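You operate a simulated robot arm through the tools that you are given. There is no shell and no other tool. Be economical: measure what you need, move in short steps, check, and stop when the job is done.

Carry out the task below with a simulated robot arm. There is one attempt and no reset: what you move stays moved.

TASK
Move the finished jar from the shaker to the brown mat and shake jar 57.
Fine: press start once; leave the jar in the cradle with the clamp open.
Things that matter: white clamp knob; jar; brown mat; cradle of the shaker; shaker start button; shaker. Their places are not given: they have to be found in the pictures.

It is judged by the outcome, as a careful person would: the job done as asked, and still so three seconds after it is handed in. It fails if anything else is knocked over, pushed out of place, dropped, spilled or broken.

THE ROBOT
A 7-joint arm with a two-finger parallel gripper, fixed in place. Base frame: the origin is at the foot of the arm, x ahead of it, y to its left, z up; the work surface is at about z = 800. Lengths are in mm, angles in degrees, forces in N, time in s.
With the tool pointing down near the work surface it reaches from about 240 to 680 mm from the base axis. Its first joint turns from -66.0 to 66.0 degrees. Payload 2.4 kg.
Tool frame: the origin (TCP) lies between the finger pads and is the grasp point; the fingertips stand 30 mm ahead of it; z points along the fingers, y is the line along which they close. The gripper opens to 94 mm. The fingers are 28 mm wide and 10 mm thick; the gripper's body (50 by 96 mm) begins 55 mm behind the TCP.
Orientation is that of the tool frame in the base frame, as a unit quaternion [w, x, y, z]. With the fingers straight down and closing along the base's y, the tool's x points along the base's -x, its y along +y and its z along -z.

THE INTERFACE
- The arm moves only by the tool move_arm. Its argument "plan" is a list of rows, each a list of 7 numbers: the shift along the tool's x, y, z in mm, then the turn, a rotation vector about the tool's x, y, z in degrees, then the gripper command, from -1 (shut) to 1 (fully open), values between in proportion. In form: [[x, y, z, wx, wy, wz, gripper], ...]. A call has 1 to 12 rows; each row shifts and turns the commanded pose from where the row before left it, along the tool's axes as they then stand. A row lasts 0.2 s, in which the tool goes at most 50 mm and 8.6 degrees; a call with a longer step from one row to the next is refused whole, and so is a gripper value outside its range. A pose out of reach is approached as far as the arm can. The call stops where the force on the tool passes 70 N (or 10 N more than at its start, if that is more) or the arm is blocked; 0.2 s more then pass. The fingers move at their own pace (about 153 mm/s each) and stop on an object; they squeeze with about 36 N. The grip force told is the motor's: it shows also when the fingers shut on nothing. Time passes only in rows, and 0.2 s behind the last, so rows that do not move let the fingers close. It gives the time, the measured TCP pose, the force on the tool (base axes), the opening and the grip force at its end, in the units of the frame above (readings bear some noise), and new pictures: "show" is both (left out), scene, wrist or none.
- Cameras (640 x 400 px; columns grow to the right, rows downward): "scene" is fixed at [42.5, 475.5, 1447.3]; the picture's right is [-0.71, -0.70, 0.00], its down [-0.38, 0.39, -0.84] and it looks along [0.59, -0.60, -0.55] (base axes); focal length 339 px, centre (320, 200). "wrist" rides on the gripper at [-37, 0, -58] in the tool frame; the picture's right is [0.00, -1.00, 0.00], its down [0.97, 0.00, -0.24] and it looks along [0.24, 0.00, 0.97] (tool axes); focal length 218 px, centre (320, 200).
- measure_at(camera, pixels): for up to 12 pixels [column, row] of the newest picture of that camera ("zoom" is the newest enlarged one), the place [x, y, z] in the base frame of the surface seen there, good to about 2 mm. No time passes.
- zoom(camera, box): a new picture of the part [left, top, right, bottom] of that camera's present view, enlarged. No time passes.
- close_job(): hands the job in; it is judged then, once.

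Work in short steps. Measure before you move; look again where a grasp or a placing could have gone wrong, and mend it. You have 80 turns and 120 pictures in all, the two below and enlarged ones among them. Open the gripper and draw the arm clear of the work before you hand the job in, unless the task says otherwise; then end with one line.

The tools are called after "Emit:" by a JSON object that holds its "name" and its "arguments". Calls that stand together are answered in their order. move_arm: Moves the arm, as the interface text tells. Its arguments: {"type":"object","properties":{"plan":{"type":"array"},"show":{"type":"string","enum":["both","scene","wrist","none"]}},"required":["plan"]} The other tools are called the same way: measure_at (camera, pixels) gives the place of the surface under pixels of a picture; zoom (camera, box) takes an enlarged picture of a part of a camera's view; close_job () hands the job in.

At the start:

```text
time: 0.0
ee_pos: [362.2, 28.0, 1128.9]
tool_rot: [0.0, -0.001, 1.0, 0.0]
ft_force: [-0.3, 0.0, 0.2]
gripper_width: 94.0
grasp_force: 0.1
```

scene: 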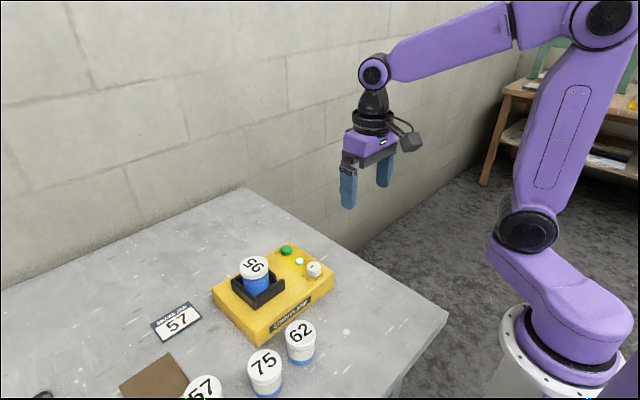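
wrist: 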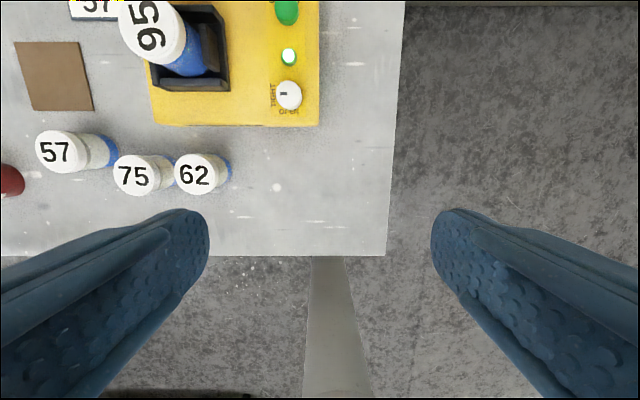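

The pictures show the shaker with jar 95 in its cradle near scene (255,280), the knob near (314,268), and jars 57, 75 and 62. I'll enlarge both views and measure.

Emit:
{"name": "zoom", "arguments": {"camera": "scene", "box": [200, 230, 350, 345]}}

Emit:
{"name": "zoom", "arguments": {"camera": "wrist", "box": [0, 0, 340, 212]}}

Emit:
{"name": "measure_at", "arguments": {"camera": "wrist", "pixels": [[288, 94], [288, 56], [288, 12], [60, 148], [136, 176], [196, 174], [165, 30], [18, 44], [92, 109], [220, 60], [300, 120], [160, 120]]}}

Emit:
{"name": "measure_at", "arguments": {"camera": "scene", "pixels": [[253, 266], [286, 250], [299, 262], [315, 268], [300, 333], [265, 366], [203, 388], [176, 320], [160, 380], [260, 303], [237, 286], [282, 283]]}}

```text
3.48 times, centred on (275, 288) of scene
```

zoom: 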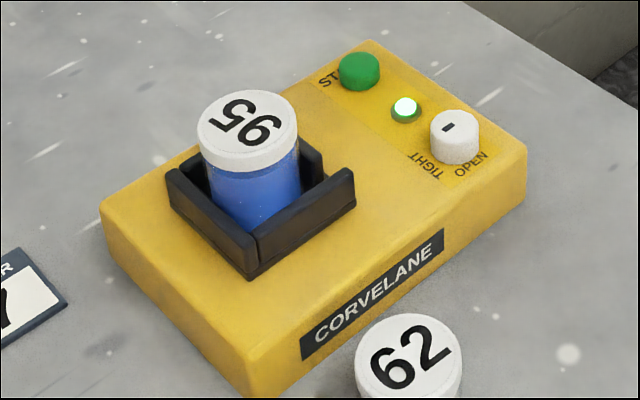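

```text
1.88 times, centred on (170, 106) of wrist
```

zoom: 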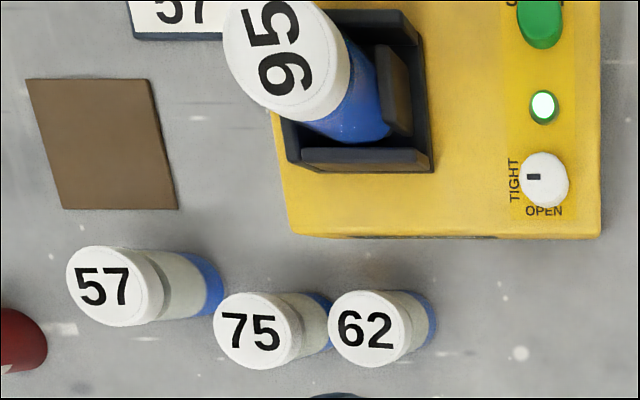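

```text
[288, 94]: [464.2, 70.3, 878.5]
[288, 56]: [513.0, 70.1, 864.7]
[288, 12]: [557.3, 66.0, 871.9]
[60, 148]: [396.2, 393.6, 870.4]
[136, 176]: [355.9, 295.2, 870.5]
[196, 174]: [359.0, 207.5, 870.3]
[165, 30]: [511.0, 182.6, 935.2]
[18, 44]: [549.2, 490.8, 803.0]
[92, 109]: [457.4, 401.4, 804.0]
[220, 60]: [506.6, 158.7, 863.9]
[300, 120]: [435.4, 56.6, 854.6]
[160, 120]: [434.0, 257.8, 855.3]
```

```text
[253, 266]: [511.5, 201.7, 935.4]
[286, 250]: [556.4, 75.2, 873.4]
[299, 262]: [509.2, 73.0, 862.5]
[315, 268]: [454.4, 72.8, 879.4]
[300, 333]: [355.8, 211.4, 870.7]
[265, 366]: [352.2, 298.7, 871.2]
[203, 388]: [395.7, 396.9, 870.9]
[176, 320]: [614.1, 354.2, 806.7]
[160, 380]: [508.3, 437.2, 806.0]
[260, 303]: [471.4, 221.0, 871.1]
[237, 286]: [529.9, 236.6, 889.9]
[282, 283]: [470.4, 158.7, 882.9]
```

Jar 95 is at about (512,190) with its top at z 935. The knob is near (459,71), top at z 879, and its mark points to TIGHT (+y). OPEN is on the -x side, so the knob must turn 90° counterclockwise seen from above. I'll move above the knob and look closely.

Emit:
{"name": "move_arm", "arguments": {"plan": [[-32, 14, 40, 0, 0, 0, 1], [-32, 14, 40, 0, 0, 0, 1], [-32, 15, 40, 0, 0, 0, 0.2], [0, 0, 20, 0, 0, 0, 0.2], [0, 0, 0, 0, 0, 0, 0.2]]}}

```text
refused: row 1 steps farther than a row can; nothing moved
```

Emit:
{"name": "move_arm", "arguments": {"plan": [[-24, 11, 30, 0, 0, 0, 1], [-24, 11, 30, 0, 0, 0, 1], [-24, 11, 30, 0, 0, 0, 0.2], [-25, 10, 30, 0, 0, 0, 0.2], [0, 0, 0, 0, 0, 0, 0.2]]}}

```text
time: 1.2
ee_pos: [459.4, 68.7, 1010.1]
tool_rot: [0.0, 0.0, 1.0, 0.0]
ft_force: [-0.1, -1.1, 0.1]
gripper_width: 56.4
grasp_force: 0.1
```

scene: 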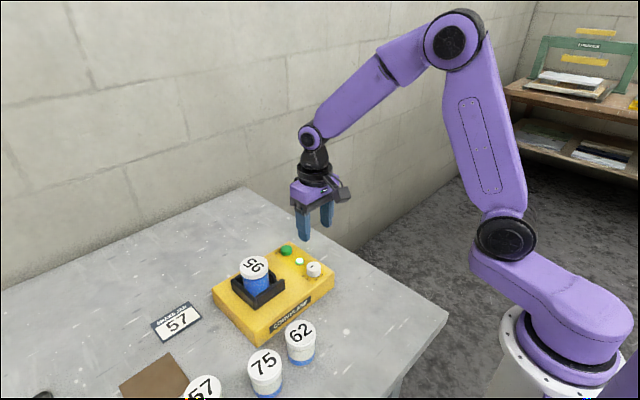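
wrist: 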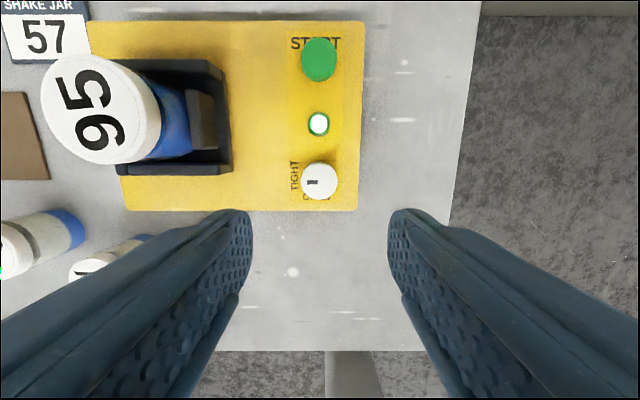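

The knob is now at wrist (319,181). I'll measure its edges, plus the jar, cradle and clamp pad.

Emit:
{"name": "measure_at", "arguments": {"camera": "wrist", "pixels": [[303, 181], [335, 181], [319, 164], [319, 194], [345, 195], [101, 56], [101, 160], [44, 108], [158, 108], [200, 120], [222, 120], [170, 168]]}}

Emit:
{"name": "zoom", "arguments": {"camera": "wrist", "box": [30, 20, 370, 232]}}

```text
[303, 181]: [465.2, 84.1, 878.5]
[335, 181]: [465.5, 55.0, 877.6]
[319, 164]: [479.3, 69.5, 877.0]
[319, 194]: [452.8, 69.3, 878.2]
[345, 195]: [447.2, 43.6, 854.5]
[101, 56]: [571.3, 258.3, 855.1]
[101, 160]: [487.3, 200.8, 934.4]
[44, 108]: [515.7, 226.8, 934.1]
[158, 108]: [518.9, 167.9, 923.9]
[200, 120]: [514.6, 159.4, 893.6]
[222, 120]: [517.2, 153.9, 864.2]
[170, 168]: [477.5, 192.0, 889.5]
```

```text
1.88 times, centred on (200, 126) of wrist
```

zoom: 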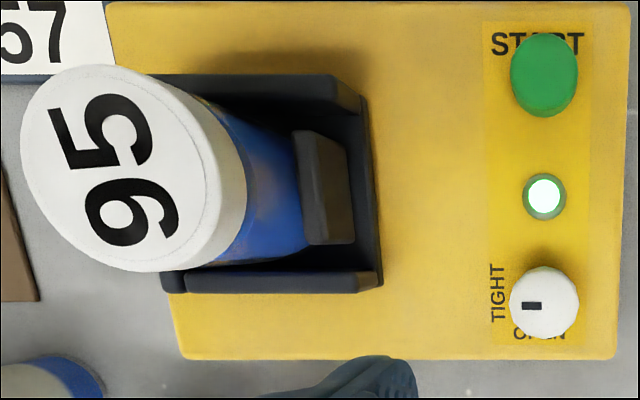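

Knob centre is (464.5,69.7), about 30 mm across, standing from z 855 to 878. I'll descend around it and close.

Emit:
{"name": "move_arm", "arguments": {"plan": [[-5, 1, 40, 0, 0, 0, 0.2], [0, 0, 40, 0, 0, 0, 0.2], [0, 0, 25, 0, 0, 0, 0.2], [0, 0, 15, 0, 0, 0, 0.2], [0, 0, 0, 0, 0, 0, 0.2], [0, 0, 0, 0, 0, 0, -1], [0, 0, 0, 0, 0, 0, -1]]}}

```text
time: 2.8
ee_pos: [464.8, 69.4, 889.7]
tool_rot: [-0.001, 0.001, 1.0, 0.001]
ft_force: [2.3, -16.0, -5.6]
gripper_width: 33.2
grasp_force: 44.9
```

scene: 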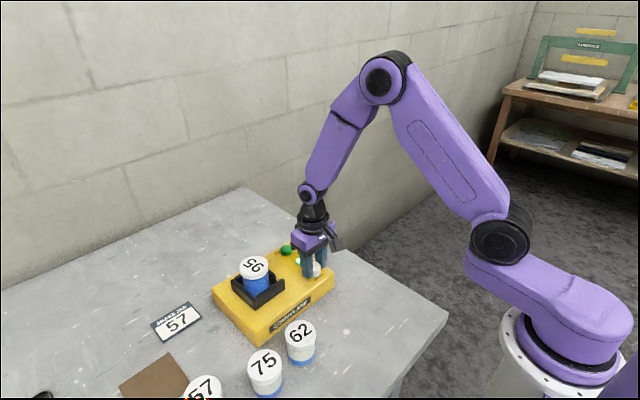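
wrist: 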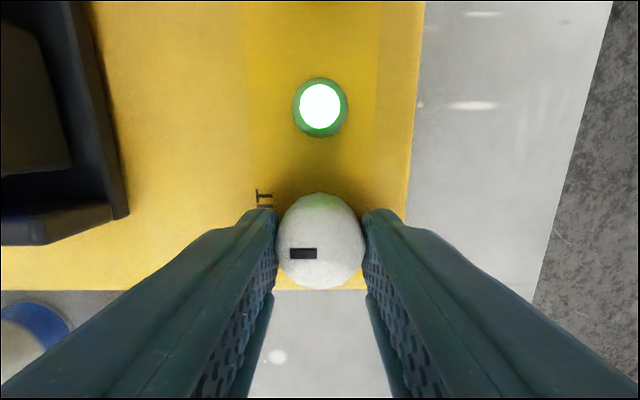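

The knob is gripped with some sideways load. I'll turn it 90° counterclockwise seen from above.

Emit:
{"name": "move_arm", "arguments": {"plan": [[0, 0, 0, 0, 0, -8.2, -1], [0, 0, 0, 0, 0, -8.2, -1], [0, 0, 0, 0, 0, -8.2, -1], [0, 0, 0, 0, 0, -8.2, -1], [0, 0, 0, 0, 0, -8.2, -1], [0, 0, 0, 0, 0, -8.2, -1], [0, 0, 0, 0, 0, -8.2, -1], [0, 0, 0, 0, 0, -8.2, -1], [0, 0, 0, 0, 0, -8.2, -1], [0, 0, 0, 0, 0, -8.2, -1], [0, 0, 0, 0, 0, -8, -1], [0, 0, 0, 0, 0, 0, -1]]}}

```text
time: 5.4
ee_pos: [464.8, 70.7, 890.0]
tool_rot: [0.001, -0.706, 0.708, -0.001]
ft_force: [4.5, -29.1, 21.6]
gripper_width: 33.1
grasp_force: 45.0
```

scene: 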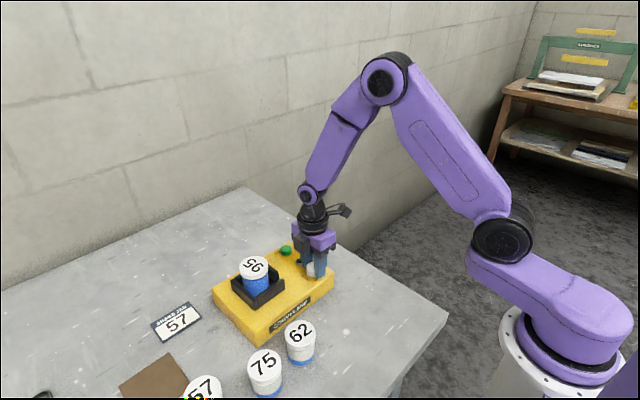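
wrist: 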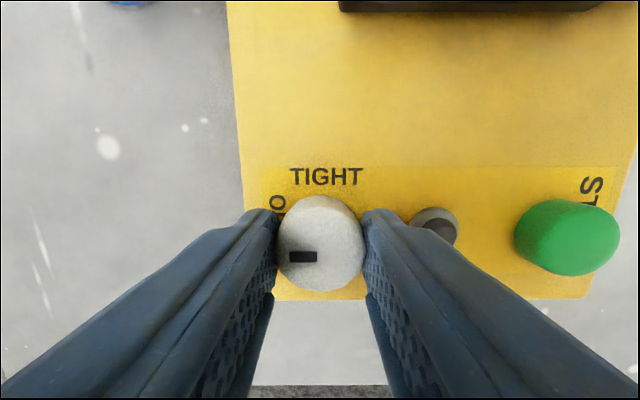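

The mark now points to OPEN (-x) and the lamp has gone off. I'll release and lift straight up.

Emit:
{"name": "move_arm", "arguments": {"plan": [[0, 0, 0, 0, 0, 0, 0.2], [0, 0, 0, 0, 0, 0, 0.2], [0, 0, -20, 0, 0, 0, 0.2], [0, 0, -45, 0, 0, 0, 0.2], [0, 0, -45, 0, 0, 0, 1], [0, 0, -30, 0, 0, 0, 1], [0, 0, 0, 0, 0, 0, 1]]}}

```text
time: 7.0
ee_pos: [463.0, 71.6, 1026.9]
tool_rot: [0.001, -0.707, 0.707, 0.001]
ft_force: [0.1, 0.1, 0.7]
gripper_width: 93.9
grasp_force: 0.1
```

scene: 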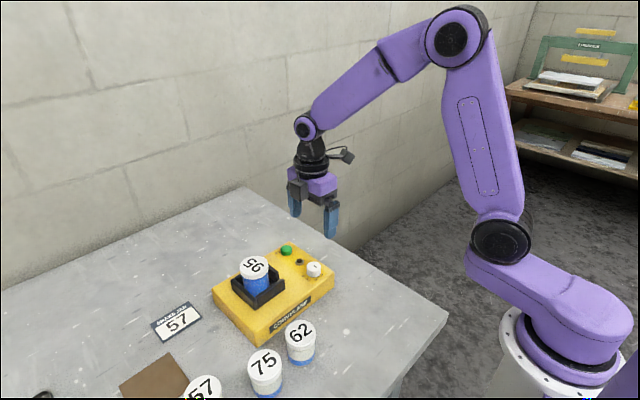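
wrist: 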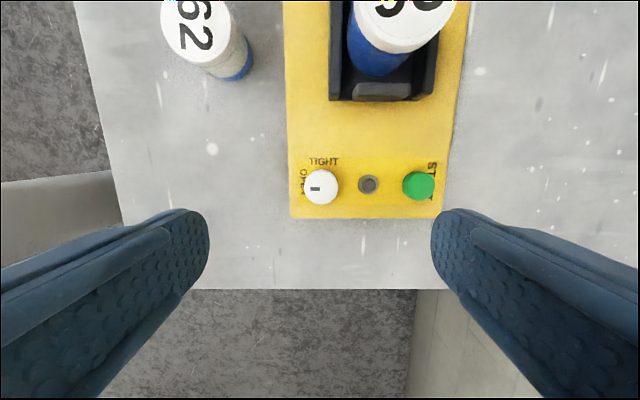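

The knob is clear and open. I'll move over jar 95 at height and look.

Emit:
{"name": "move_arm", "arguments": {"plan": [[-40, -17, 0, 0, 0, 0, 1], [-40, -17, 0, 0, 0, 0, 1], [-40, -18, 0, 0, 0, 0, 1], [0, 0, 0, 0, 0, 0, 1]], "show": "wrist"}}

```text
time: 8.0
ee_pos: [515.8, 194.1, 1028.5]
tool_rot: [0.0, -0.707, 0.707, 0.0]
ft_force: [0.0, 0.5, -0.2]
gripper_width: 94.1
grasp_force: 0.1
```

wrist: 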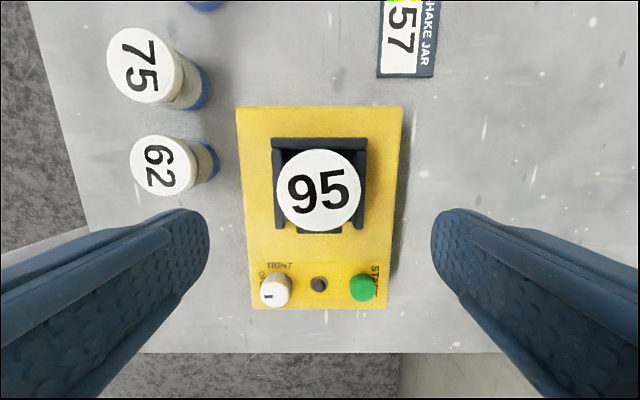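

Emit:
{"name": "measure_at", "arguments": {"camera": "wrist", "pixels": [[279, 190], [359, 190], [319, 151], [319, 228], [319, 190], [276, 143], [364, 143], [275, 222], [363, 222], [320, 234], [388, 20], [250, 230]]}}

Emit:
{"name": "zoom", "arguments": {"camera": "wrist", "box": [220, 110, 420, 235]}}

```text
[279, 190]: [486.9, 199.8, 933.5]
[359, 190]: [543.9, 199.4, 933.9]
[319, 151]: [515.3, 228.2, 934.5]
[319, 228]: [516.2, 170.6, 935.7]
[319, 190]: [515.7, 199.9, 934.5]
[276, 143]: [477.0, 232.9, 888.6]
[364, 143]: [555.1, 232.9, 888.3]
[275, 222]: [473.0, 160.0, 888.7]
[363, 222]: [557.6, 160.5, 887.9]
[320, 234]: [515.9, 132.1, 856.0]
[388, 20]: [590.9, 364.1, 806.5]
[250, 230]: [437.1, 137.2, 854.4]
```

```text
3.20 times, centred on (320, 172) of wrist
```

zoom: 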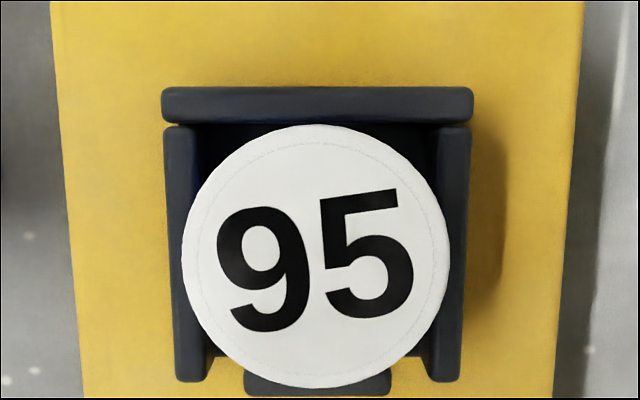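

Jar 95's centre is (515.5,199.4), about 57 mm across, with cradle walls at z 889. I'll descend to TCP z 925 so the tips stay above the walls, then close.

Emit:
{"name": "move_arm", "arguments": {"plan": [[-5, 0, 40, 0, 0, 0, 1], [0, 0, 40, 0, 0, 0, 1], [0, 0, 23, 0, 0, 0, 1], [0, 0, 0, 0, 0, 0, 1], [0, 0, 0, 0, 0, 0, -1], [0, 0, 0, 0, 0, 0, -1], [0, 0, 0, 0, 0, 0, -1]]}}

```text
time: 9.6
ee_pos: [515.8, 196.9, 925.5]
tool_rot: [0.001, -0.707, 0.707, 0.0]
ft_force: [-0.4, 0.2, 0.5]
gripper_width: 59.6
grasp_force: 35.8
```

scene: 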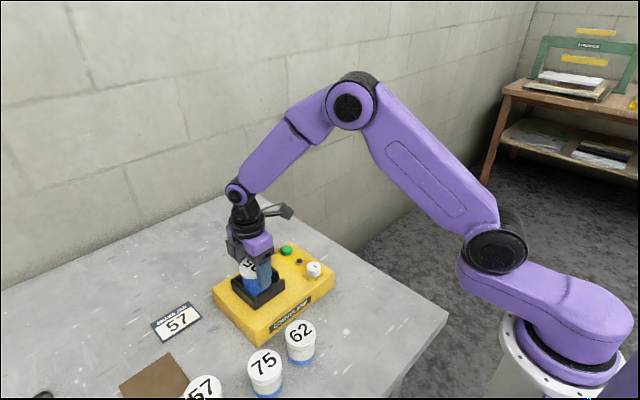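
wrist: 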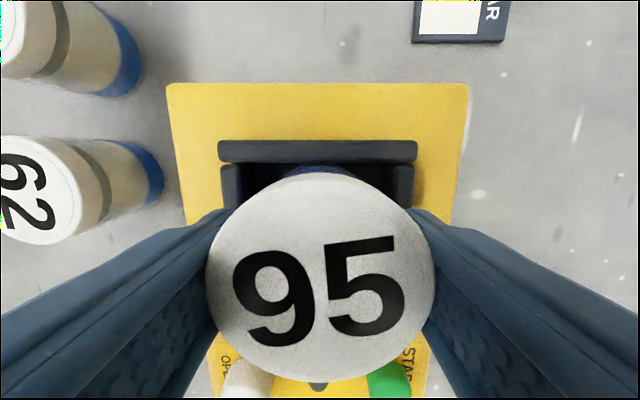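

The jar is held at 59.6 mm opening. I'll lift it straight up slowly.

Emit:
{"name": "move_arm", "arguments": {"plan": [[0, 0, -5, 0, 0, 0, -1], [0, 0, -15, 0, 0, 0, -1], [0, 0, -30, 0, 0, 0, -1], [0, 0, -30, 0, 0, 0, -1], [0, 0, -15, 0, 0, 0, -1], [0, 0, 0, 0, 0, 0, -1]]}}

```text
time: 11.0
ee_pos: [515.4, 199.3, 1021.2]
tool_rot: [0.0, -0.707, 0.707, 0.0]
ft_force: [-0.5, -1.0, -2.4]
gripper_width: 59.4
grasp_force: 35.7
```

scene: 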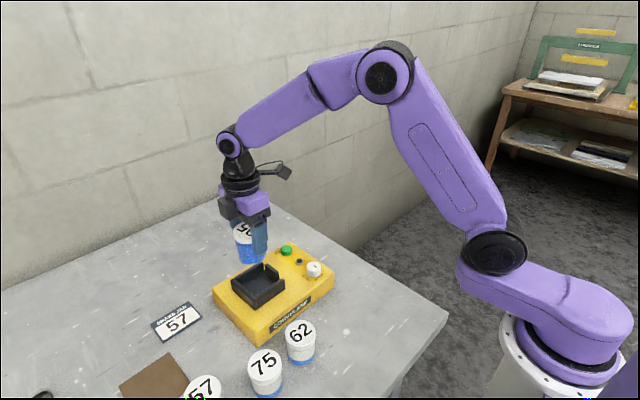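
wrist: 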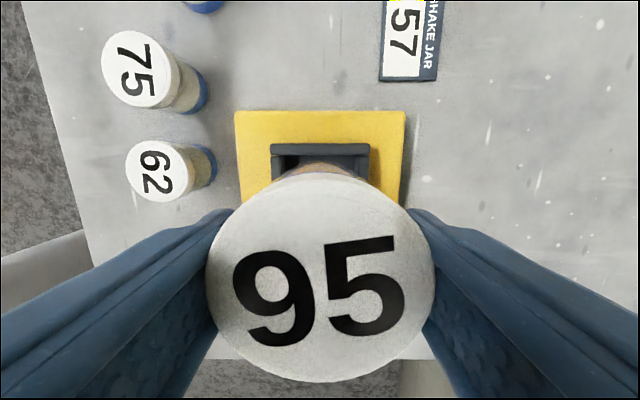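

The jar is out and the cradle is empty. I'll carry it towards the mat and look, and measure the empty cradle floor and mat corners now.

Emit:
{"name": "measure_at", "arguments": {"camera": "scene", "pixels": [[258, 286], [250, 288], [265, 283], [122, 388], [169, 354], [189, 380], [268, 272], [237, 283]]}}

Emit:
{"name": "zoom", "arguments": {"camera": "scene", "box": [200, 230, 350, 345]}}

Emit:
{"name": "move_arm", "arguments": {"plan": [[-40, 3, 0, 0, 0, 0, -1], [-40, 3, 0, 0, 0, 0, -1], [-40, 3, 0, 0, 0, 0, -1], [-40, 3, 0, 0, 0, 0, -1], [-40, 3, 0, 0, 0, 0, -1], [0, 0, 0, 0, 0, 0, -1]]}}

```text
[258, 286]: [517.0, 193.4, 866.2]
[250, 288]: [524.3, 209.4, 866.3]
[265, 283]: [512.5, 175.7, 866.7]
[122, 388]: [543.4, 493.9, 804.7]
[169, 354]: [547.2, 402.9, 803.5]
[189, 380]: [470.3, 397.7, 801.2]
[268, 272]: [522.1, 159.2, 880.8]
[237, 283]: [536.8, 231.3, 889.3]
```

```text
3.48 times, centred on (275, 288) of scene
```

zoom: 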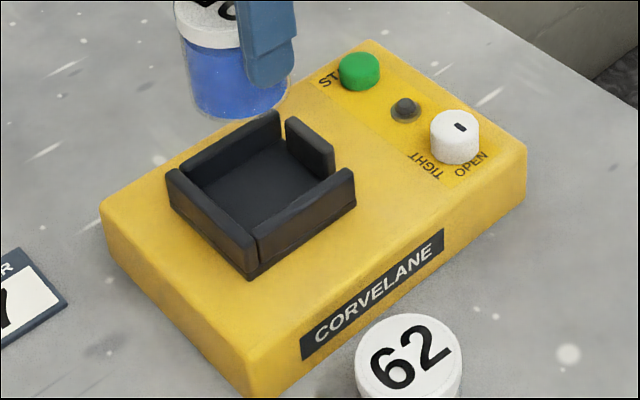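

```text
time: 12.4
ee_pos: [500.1, 398.7, 1018.7]
tool_rot: [0.0, -0.706, 0.708, 0.0]
ft_force: [-0.5, -0.3, -2.5]
gripper_width: 59.0
grasp_force: 35.9
```

scene: 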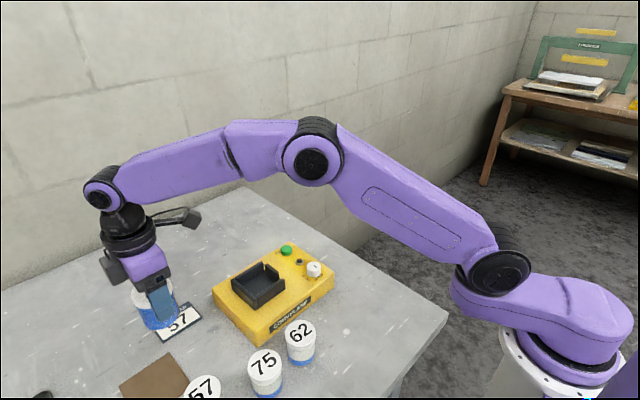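
wrist: 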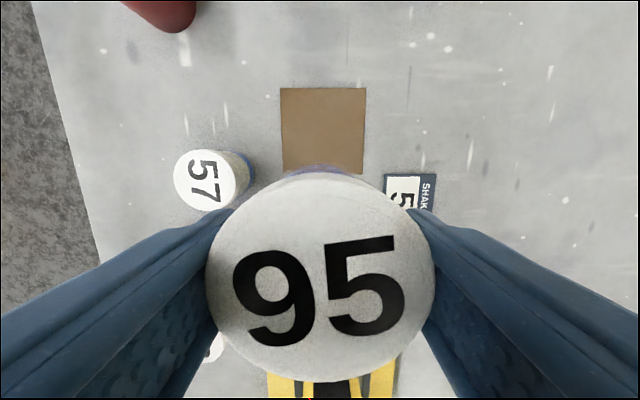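

Emit:
{"name": "measure_at", "arguments": {"camera": "wrist", "pixels": [[283, 91], [363, 91], [286, 166], [363, 170], [324, 130], [375, 130], [178, 180], [234, 180], [205, 151], [206, 208], [205, 180], [175, 30]]}}

```text
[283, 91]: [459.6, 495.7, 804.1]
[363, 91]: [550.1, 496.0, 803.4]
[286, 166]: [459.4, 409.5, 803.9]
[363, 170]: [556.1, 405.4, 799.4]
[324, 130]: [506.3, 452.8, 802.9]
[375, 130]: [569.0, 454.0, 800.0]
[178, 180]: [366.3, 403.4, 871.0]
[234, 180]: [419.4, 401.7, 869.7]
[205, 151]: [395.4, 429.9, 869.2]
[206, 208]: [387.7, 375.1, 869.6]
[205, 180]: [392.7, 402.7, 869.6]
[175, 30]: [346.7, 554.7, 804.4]
```

The mat spans x 457–552, y 404–497, at z 803. I'll place the jar at about (500,443): jar bottom is 59.5 mm below the TCP, so I lower to TCP z ~863.

Emit:
{"name": "move_arm", "arguments": {"plan": [[-22, 0, 20, 0, 0, 0, -1], [-22, 0, 30, 0, 0, 0, -1], [0, 0, 40, 0, 0, 0, -1], [0, 0, 35, 0, 0, 0, -1], [0, 0, 15, 0, 0, 0, -1], [0, 0, 8, 0, 0, 0, -1], [0, 0, 0, 0, 0, 0, -1]]}}

```text
time: 14.0
ee_pos: [501.6, 441.1, 871.5]
tool_rot: [0.0, -0.707, 0.707, 0.0]
ft_force: [0.2, 0.2, -2.5]
gripper_width: 59.2
grasp_force: 36.2
```

scene: 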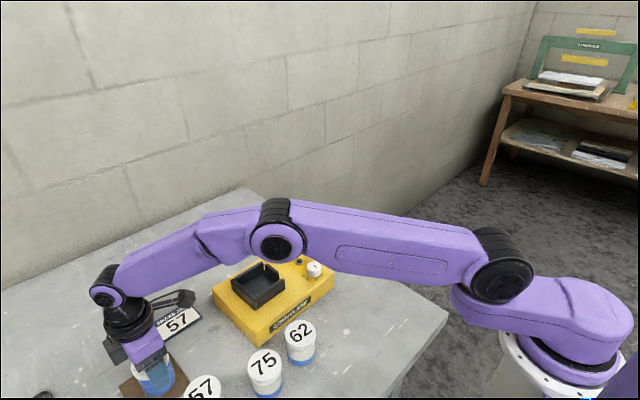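
wrist: 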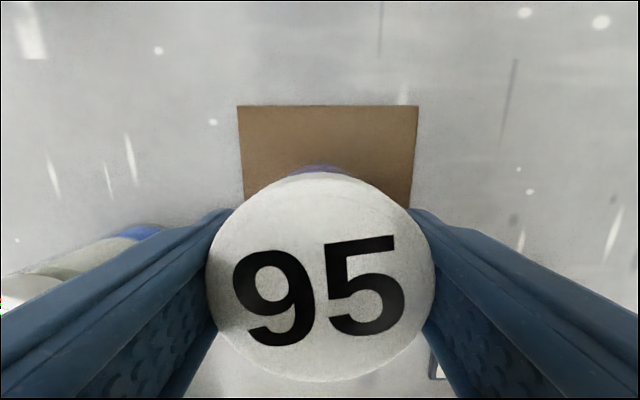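

It hangs about 8 mm above the mat. I'll lower in small steps until it touches.

Emit:
{"name": "move_arm", "arguments": {"plan": [[0, 0, 4, 0, 0, 0, -1], [0, 0, 3, 0, 0, 0, -1], [0, 0, 1, 0, 0, 0, -1], [0, 0, 0, 0, 0, 0, -1]], "show": "none"}}

```text
time: 15.0
ee_pos: [500.6, 441.8, 865.1]
tool_rot: [0.0, 0.707, -0.707, 0.001]
ft_force: [-0.6, -0.1, -2.7]
gripper_width: 59.2
grasp_force: 36.4
```

Emit:
{"name": "move_arm", "arguments": {"plan": [[0, 0, 1.5, 0, 0, 0, -1], [0, 0, 1, 0, 0, 0, -1], [0, 0, 0, 0, 0, 0, -1]], "show": "none"}}

```text
time: 15.8
ee_pos: [500.2, 442.3, 864.0]
tool_rot: [0.002, -0.707, 0.707, 0.0]
ft_force: [-10.6, -7.6, 26.4]
gripper_width: 59.2
grasp_force: 36.2
```

Contact is made (26 N upward). I'll release and rise straight up.

Emit:
{"name": "move_arm", "arguments": {"plan": [[0, 0, -1, 0, 0, 0, -1], [0, 0, 0, 0, 0, 0, 0.7], [0, 0, 0, 0, 0, 0, 0.7], [0, 0, -20, 0, 0, 0, 0.7], [0, 0, -40, 0, 0, 0, 0.7], [0, 0, -45, 0, 0, 0, 1], [0, 0, -45, 0, 0, 0, 1], [0, 0, 0, 0, 0, 0, 1]]}}

```text
time: 17.6
ee_pos: [500.9, 441.9, 1012.8]
tool_rot: [0.0, -0.707, 0.707, 0.0]
ft_force: [0.7, -0.1, 0.5]
gripper_width: 93.9
grasp_force: 0.0
```

scene: 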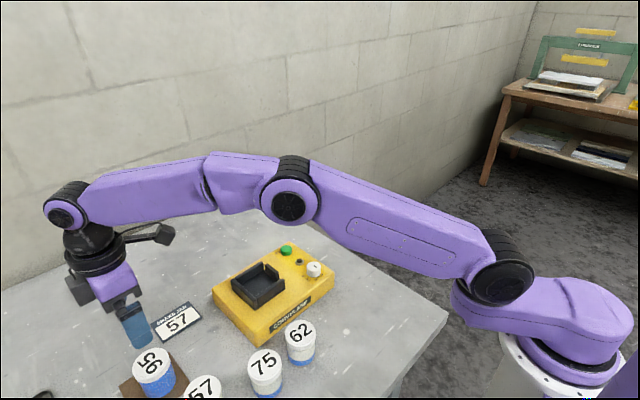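
wrist: 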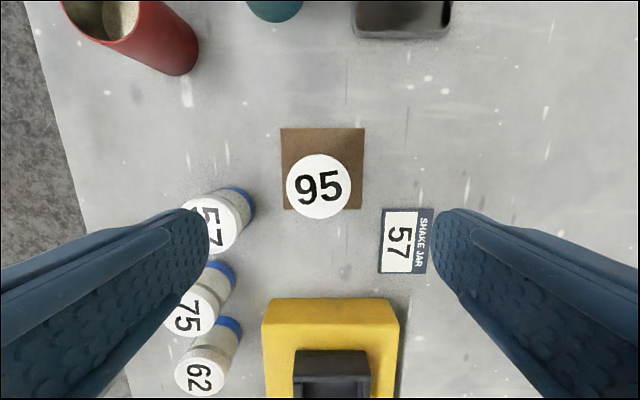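

Jar 95 stands on the mat. I'll move above jar 57 and measure it.

Emit:
{"name": "move_arm", "arguments": {"plan": [[13, 36, 0, 0, 0, 0, 1], [13, 36, 0, 0, 0, 0, 1], [14, 36, 0, 0, 0, 0, 1], [0, 0, 0, 0, 0, 0, 1]]}}

```text
time: 18.6
ee_pos: [392.3, 399.6, 1014.4]
tool_rot: [0.0, -0.707, 0.707, 0.0]
ft_force: [-0.3, -0.5, -0.5]
gripper_width: 93.9
grasp_force: 0.1
```

scene: 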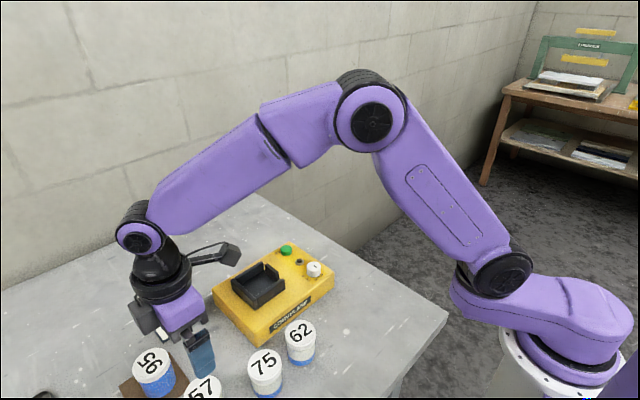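
wrist: 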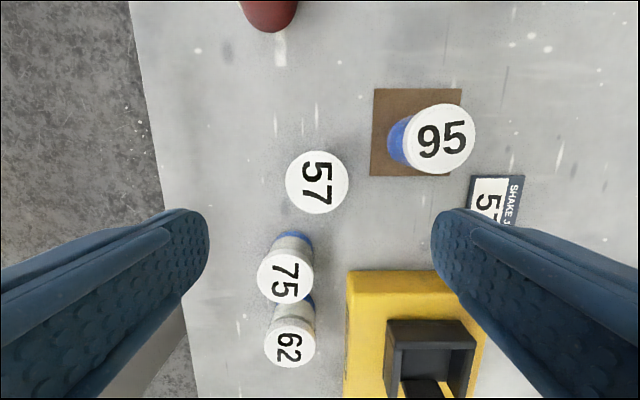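

Emit:
{"name": "measure_at", "arguments": {"camera": "wrist", "pixels": [[288, 181], [346, 181], [317, 153], [317, 211], [317, 181], [300, 230], [408, 138], [474, 138], [440, 106], [440, 172]]}}

```text
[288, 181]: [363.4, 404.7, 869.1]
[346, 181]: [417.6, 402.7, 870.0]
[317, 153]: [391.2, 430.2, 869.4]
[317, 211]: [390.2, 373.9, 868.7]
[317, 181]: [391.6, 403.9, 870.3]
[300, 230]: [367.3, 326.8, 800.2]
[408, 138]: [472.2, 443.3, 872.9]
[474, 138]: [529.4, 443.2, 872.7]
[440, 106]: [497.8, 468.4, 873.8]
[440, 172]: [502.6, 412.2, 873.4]
```

Jar 57 centre is (391,402.5), top z 869.5. I'll descend around it with the fingers clear of jar 95 and grip at TCP z 861.

Emit:
{"name": "move_arm", "arguments": {"plan": [[-3, 1, 40, 0, 0, 0, 0.75], [0, 0, 40, 0, 0, 0, 0.75], [0, 0, 40, 0, 0, 0, 0.75], [0, 0, 25, 0, 0, 0, 0.75], [0, 0, 8, 0, 0, 0, 0.75], [0, 0, 0, 0, 0, 0, 0.75], [0, 0, 0, 0, 0, 0, -1], [0, 0, 0, 0, 0, 0, -1], [0, 0, 0, 0, 0, 0, -1]]}}

```text
time: 20.6
ee_pos: [392.1, 402.2, 860.9]
tool_rot: [-0.001, -0.707, 0.707, 0.0]
ft_force: [-0.8, 0.3, -0.3]
gripper_width: 59.7
grasp_force: 35.3
```

scene: 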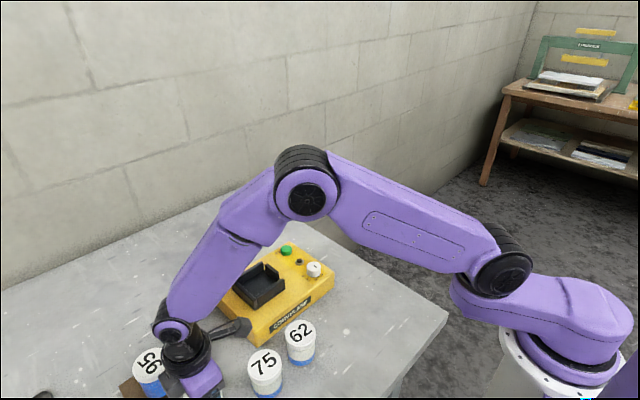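
wrist: 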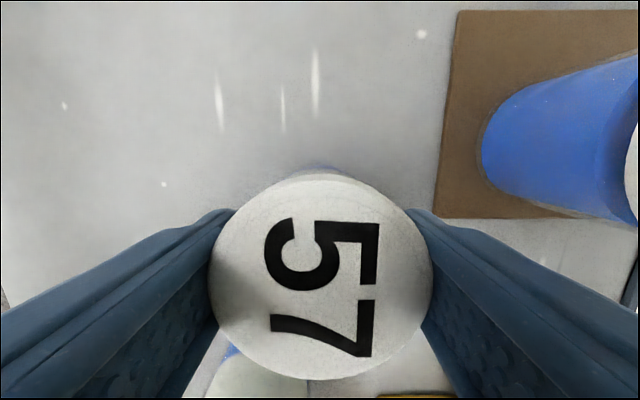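

Jar 57 is gripped. I'll lift it well clear.

Emit:
{"name": "move_arm", "arguments": {"plan": [[0, 0, -5, 0, 0, 0, -1], [0, 0, -20, 0, 0, 0, -1], [0, 0, -40, 0, 0, 0, -1], [0, 0, -45, 0, 0, 0, -1], [0, 0, -45, 0, 0, 0, -1], [0, 0, 0, 0, 0, 0, -1]], "show": "none"}}

Emit:
{"name": "zoom", "arguments": {"camera": "scene", "box": [200, 230, 350, 345]}}

Emit:
{"name": "measure_at", "arguments": {"camera": "zoom", "pixels": [[245, 130], [190, 180], [215, 205], [308, 145], [300, 160], [335, 150], [288, 122], [310, 190], [260, 235], [255, 150]]}}

```text
time: 22.0
ee_pos: [393.2, 402.7, 1016.2]
tool_rot: [-0.001, 0.707, -0.707, 0.0]
ft_force: [-0.6, 0.0, -2.9]
gripper_width: 59.5
grasp_force: 36.1
```

```text
3.48 times, centred on (275, 288) of scene
```

zoom: 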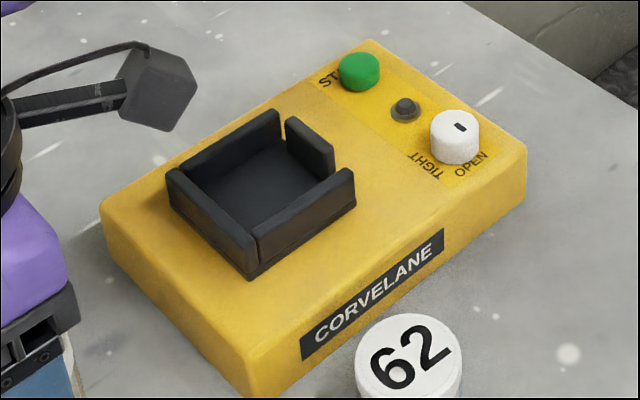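

```text
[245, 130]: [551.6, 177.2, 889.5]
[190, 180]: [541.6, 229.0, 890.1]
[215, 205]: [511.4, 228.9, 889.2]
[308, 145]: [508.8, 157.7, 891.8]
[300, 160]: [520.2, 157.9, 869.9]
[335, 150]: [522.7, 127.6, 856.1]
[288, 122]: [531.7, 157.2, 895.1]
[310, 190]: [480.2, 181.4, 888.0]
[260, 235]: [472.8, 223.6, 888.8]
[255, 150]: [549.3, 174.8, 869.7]
```

Cradle inside: back wall at y ~228.5, open pad at y ~158, x centre ~515.7. I'll carry jar 57 over (515.7,197.5).

Emit:
{"name": "move_arm", "arguments": {"plan": [[34.2, -20.4, 0, 0, 0, 0, -1], [34.2, -20.4, 0, 0, 0, 0, -1], [34.2, -20.4, 0, 0, 0, 0, -1], [34.2, -20.4, 0, 0, 0, 0, -1], [34.2, -20.4, 0, 0, 0, 0, -1], [34.2, -20.4, 0, 0, 0, 0, -1], [0, 0, 0, 0, 0, 0, -1]]}}

```text
time: 23.6
ee_pos: [517.3, 200.3, 1013.2]
tool_rot: [0.0, -0.707, 0.708, 0.0]
ft_force: [0.2, 0.0, -1.8]
gripper_width: 59.4
grasp_force: 35.8
```

scene: 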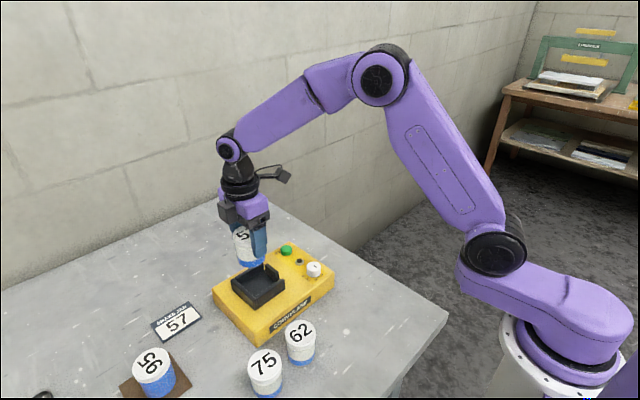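
wrist: 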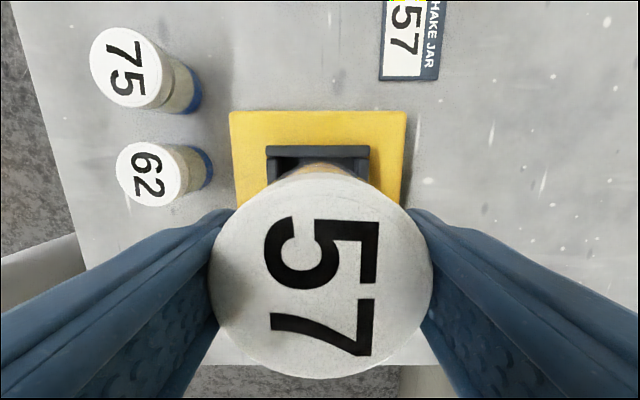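

I'll nudge 1.5 mm in x and 4 mm in y, then lower into the cradle.

Emit:
{"name": "move_arm", "arguments": {"plan": [[4, 1.5, 20, 0, 0, 0, -1], [0, 0, 25, 0, 0, 0, -1], [0, 0, 20, 0, 0, 0, -1], [0, 0, 12, 0, 0, 0, -1], [0, 0, 5, 0, 0, 0, -1], [0, 0, 0, 0, 0, 0, -1]]}}

```text
time: 25.0
ee_pos: [513.7, 196.7, 932.7]
tool_rot: [0.0, -0.707, 0.707, 0.0]
ft_force: [0.2, 0.4, -1.3]
gripper_width: 59.6
grasp_force: 35.9
```

scene: 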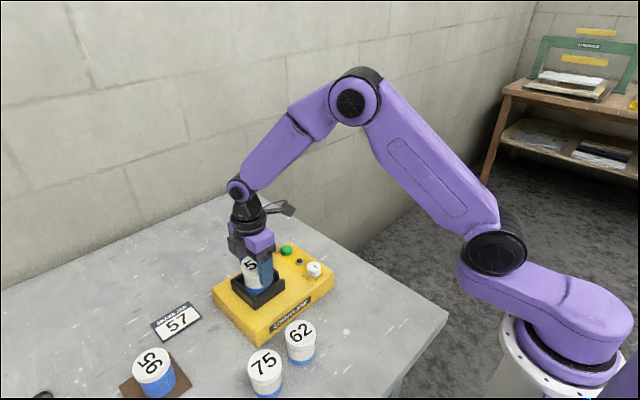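
wrist: 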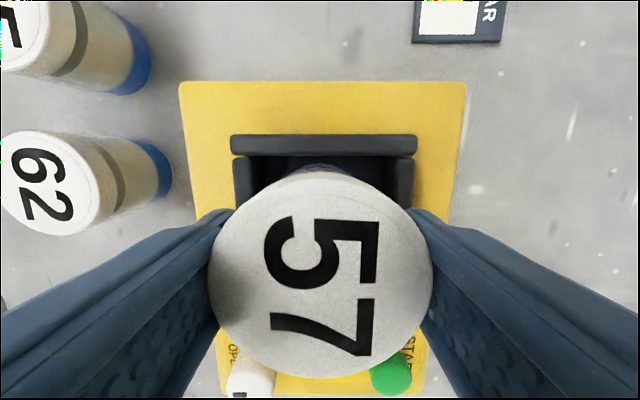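

The jar is inside the walls with no side force, about 6 mm above the floor. I'll centre it by 1.5 mm and lower until contact.

Emit:
{"name": "move_arm", "arguments": {"plan": [[0, -1.5, 3, 0, 0, 0, -1], [0, 0, 2, 0, 0, 0, -1], [0, 0, 1, 0, 0, 0, -1], [0, 0, 0, 0, 0, 0, -1]], "show": "none"}}

```text
time: 26.0
ee_pos: [514.3, 195.5, 926.4]
tool_rot: [0.0, -0.707, 0.707, 0.0]
ft_force: [0.1, -0.2, -2.0]
gripper_width: 59.4
grasp_force: 35.8
```

Emit:
{"name": "move_arm", "arguments": {"plan": [[0, 0, 1, 0, 0, 0, -1], [0, 0, 1, 0, 0, 0, -1], [0, 0, 0, 0, 0, 0, -1]], "show": "none"}}

```text
time: 26.8
ee_pos: [514.7, 195.3, 925.5]
tool_rot: [0.002, -0.707, 0.708, -0.001]
ft_force: [0.2, -0.8, 15.3]
gripper_width: 59.4
grasp_force: 35.9
```

Contact with the cradle floor. I'll release and rise.

Emit:
{"name": "move_arm", "arguments": {"plan": [[0, 0, -0.5, 0, 0, 0, -1], [0, 0, 0, 0, 0, 0, 0.8], [0, 0, 0, 0, 0, 0, 0.8], [0, 0, -20, 0, 0, 0, 0.8], [0, 0, -40, 0, 0, 0, 0.8], [0, 0, -40, 0, 0, 0, 0.8], [0, 0, 0, 0, 0, 0, 0.8]]}}

```text
time: 28.4
ee_pos: [515.1, 194.2, 1024.4]
tool_rot: [0.001, -0.707, 0.707, 0.0]
ft_force: [-0.3, -0.3, -1.2]
gripper_width: 84.5
grasp_force: 0.0
```

scene: 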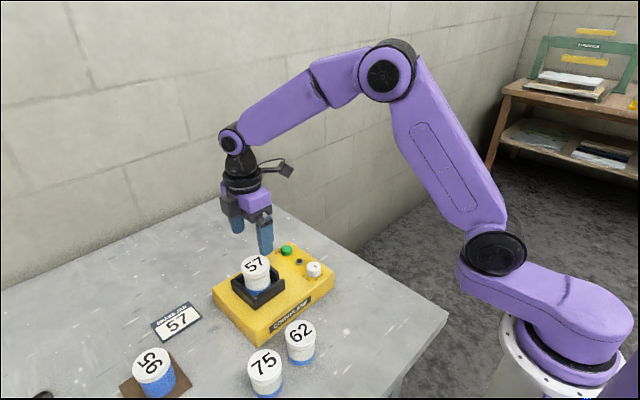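
wrist: 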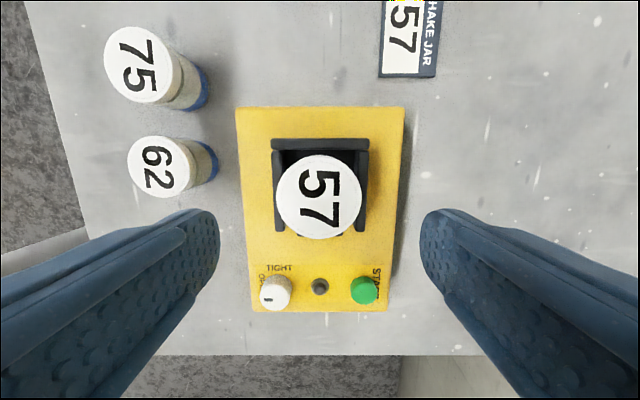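

Jar 57 is seated. Now back to the knob; I'll hover first, then descend and grip.

Emit:
{"name": "move_arm", "arguments": {"plan": [[31, 12.6, 0, 0, 0, 0, 0.2], [31, 12.7, 0, 0, 0, 0, 0.2], [31, 12.6, 0, 0, 0, 0, 0.2], [31, 12.7, 0, 0, 0, 0, 0.2], [0, 0, 30, 0, 0, 0, 0.2], [0, 0, 0, 0, 0, 0, 0.2]], "show": "wrist"}}

```text
time: 29.8
ee_pos: [462.6, 70.0, 995.5]
tool_rot: [0.0, -0.707, 0.707, 0.0]
ft_force: [0.3, 0.2, 0.6]
gripper_width: 56.6
grasp_force: 0.2
```

wrist: 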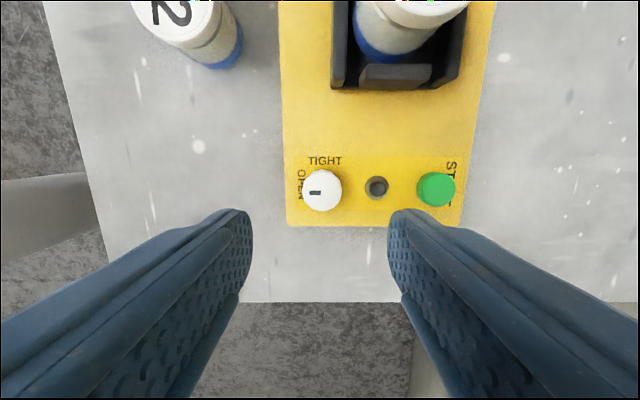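

Emit:
{"name": "move_arm", "arguments": {"plan": [[0, -2, 40, 0, 0, 0, 0.2], [0, 0, 40, 0, 0, 0, 0.2], [0, 0, 20, 0, 0, 0, 0.2], [0, 0, 5, 0, 0, 0, 0.2], [0, 0, 0, 0, 0, 0, 0.2], [0, 0, 0, 0, 0, 0, -1], [0, 0, 0, 0, 0, 0, -1]], "show": "wrist"}}

```text
time: 31.4
ee_pos: [464.9, 73.1, 889.9]
tool_rot: [0.0, -0.707, 0.707, 0.0]
ft_force: [-5.0, 0.7, -3.0]
gripper_width: 33.2
grasp_force: 44.8
```

wrist: 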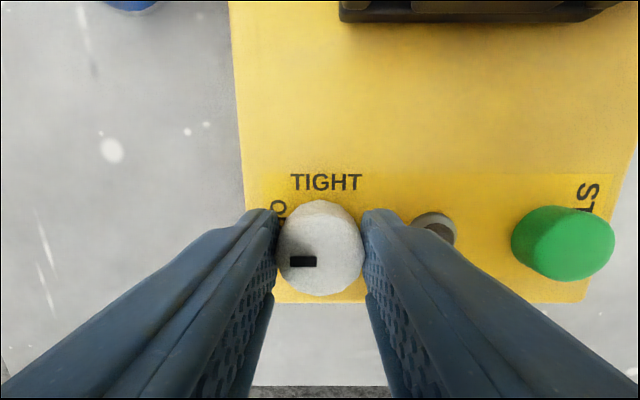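

Knob gripped. I'll turn +90° (clockwise from above) to TIGHT.

Emit:
{"name": "move_arm", "arguments": {"plan": [[1.5, 0, 0, 0, 0, 8.2, -1], [0, 0, 0, 0, 0, 8.2, -1], [0, 0, 0, 0, 0, 8.2, -1], [0, 0, 0, 0, 0, 8.2, -1], [0, 0, 0, 0, 0, 8.2, -1], [0, 0, 0, 0, 0, 8.2, -1], [0, 0, 0, 0, 0, 8.2, -1], [0, 0, 0, 0, 0, 8.2, -1], [0, 0, 0, 0, 0, 8.2, -1], [0, 0, 0, 0, 0, 8.2, -1], [0, 0, 0, 0, 0, 8, -1], [0, 0, 0, 0, 0, 0, -1]], "show": "wrist"}}

Emit:
{"name": "zoom", "arguments": {"camera": "scene", "box": [200, 230, 350, 345]}}

```text
time: 34.0
ee_pos: [467.6, 70.5, 891.0]
tool_rot: [0.002, 0.001, 1.0, -0.001]
ft_force: [15.4, 15.6, -25.6]
gripper_width: 33.1
grasp_force: 44.9
```

wrist: 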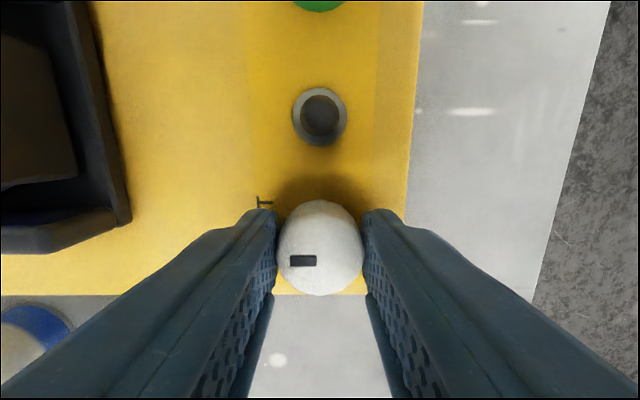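

```text
3.48 times, centred on (275, 288) of scene
```

zoom: 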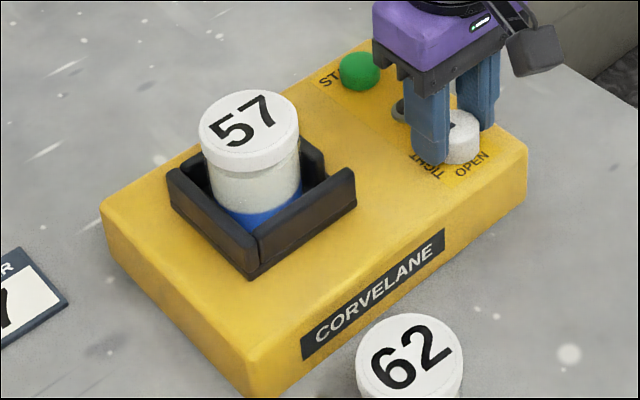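

The knob is at TIGHT and jar 57 is clamped. I'll release, rise, shut the fingers and move near the start button.

Emit:
{"name": "move_arm", "arguments": {"plan": [[0, 0, 0, 0, 0, 0, 0.2], [0, 0, 0, 0, 0, 0, 0.2], [0, 0, -20, 0, 0, 0, 0.2], [0, 0, -40, 0, 0, 0, 0.2], [-20, 0, -20, 0, 0, 0, -1], [-35, 0, 0, 0, 0, 0, -1], [-35, 0, 0, 0, 0, 0, -1], [0, 0, 0, 0, 0, 0, -1]], "show": "wrist"}}

Emit:
{"name": "zoom", "arguments": {"camera": "scene", "box": [200, 230, 350, 345]}}

```text
time: 35.8
ee_pos: [553.1, 69.0, 969.2]
tool_rot: [-0.001, 0.0, 1.0, 0.0]
ft_force: [0.4, 0.2, 0.4]
gripper_width: 0.1
grasp_force: 32.6
```

wrist: 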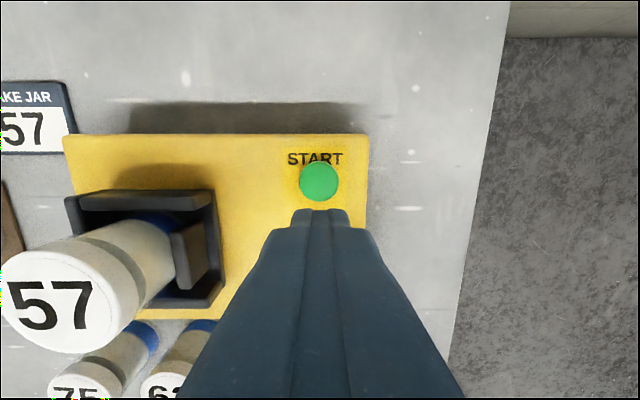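

```text
3.48 times, centred on (275, 288) of scene
```

zoom: 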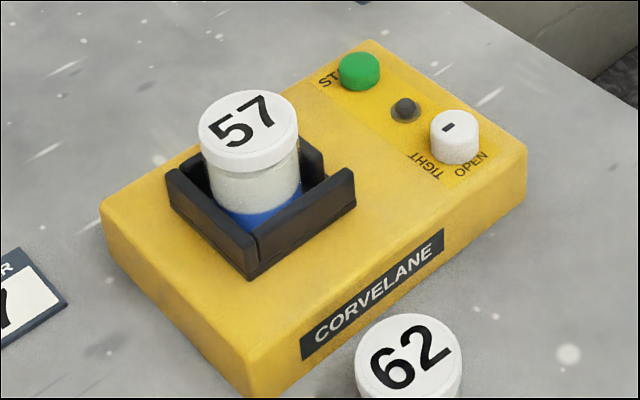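

Emit:
{"name": "measure_at", "arguments": {"camera": "wrist", "pixels": [[319, 180], [303, 181], [335, 181], [319, 164], [319, 198]]}}

```text
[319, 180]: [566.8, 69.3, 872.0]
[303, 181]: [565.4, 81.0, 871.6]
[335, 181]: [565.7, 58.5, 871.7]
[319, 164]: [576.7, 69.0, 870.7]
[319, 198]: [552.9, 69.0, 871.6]
```

Button centre is (565,69.5), top z 872. I'll line up over it just above contact.

Emit:
{"name": "move_arm", "arguments": {"plan": [[-12, 0, 20, 0, 0, 0, -1], [0, 0, 30, 0, 0, 0, -1], [0, 0, 9, 0, 0, 0, -1], [0, 0, 0, 0, 0, 0, -1]], "show": "none"}}

Emit:
{"name": "zoom", "arguments": {"camera": "scene", "box": [200, 230, 350, 345]}}

```text
time: 36.8
ee_pos: [567.8, 68.2, 911.5]
tool_rot: [0.0, 0.0, 1.0, 0.0]
ft_force: [-0.2, 0.9, 0.2]
gripper_width: 0.0
grasp_force: 32.8
```

```text
3.48 times, centred on (275, 288) of scene
```

zoom: 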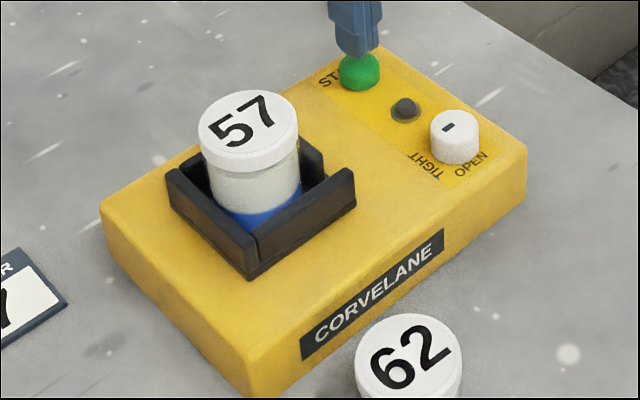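

Aligned above the button. I'll press down in small steps (it stops on force), staying in contact so that it counts as one press.

Emit:
{"name": "move_arm", "arguments": {"plan": [[2, 0, 6, 0, 0, 0, -1], [0, 0, 3, 0, 0, 0, -1], [0, 0, 2, 0, 0, 0, -1], [0, 0, 1, 0, 0, 0, -1], [0, 0, 1, 0, 0, 0, -1]], "show": "none"}}

Emit:
{"name": "zoom", "arguments": {"camera": "scene", "box": [200, 230, 350, 345]}}

```text
time: 38.0
ee_pos: [565.4, 70.7, 899.0]
tool_rot: [0.0, 0.0, 1.0, 0.0]
ft_force: [0.6, -0.5, 2.2]
gripper_width: 0.0
grasp_force: 32.9
```

```text
3.48 times, centred on (275, 288) of scene
```

zoom: 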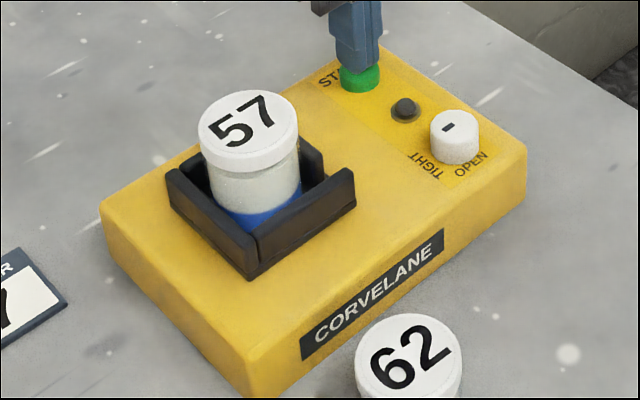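

The fingers have just begun to push (2 N) and the lamp is still off, so I'll press further.

Emit:
{"name": "move_arm", "arguments": {"plan": [[0, 0, 1, 0, 0, 0, -1], [0, 0, 1, 0, 0, 0, -1], [0, 0, 1, 0, 0, 0, -1]], "show": "none"}}

Emit:
{"name": "zoom", "arguments": {"camera": "scene", "box": [200, 230, 350, 345]}}

```text
time: 38.8
ee_pos: [565.3, 71.0, 896.7]
tool_rot: [0.001, 0.0, 1.0, 0.0]
ft_force: [-3.3, -1.7, 9.1]
gripper_width: 0.0
grasp_force: 33.3
```

```text
3.48 times, centred on (275, 288) of scene
```

zoom: 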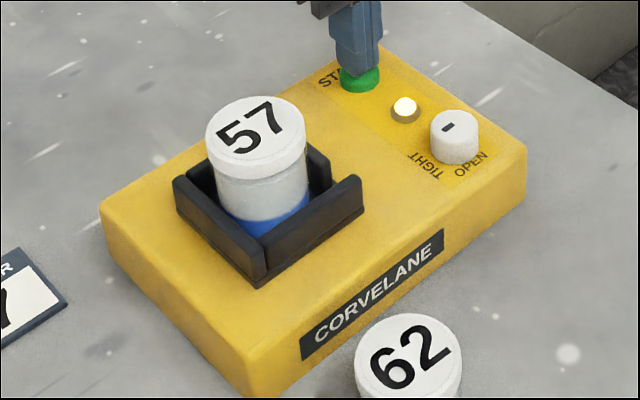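

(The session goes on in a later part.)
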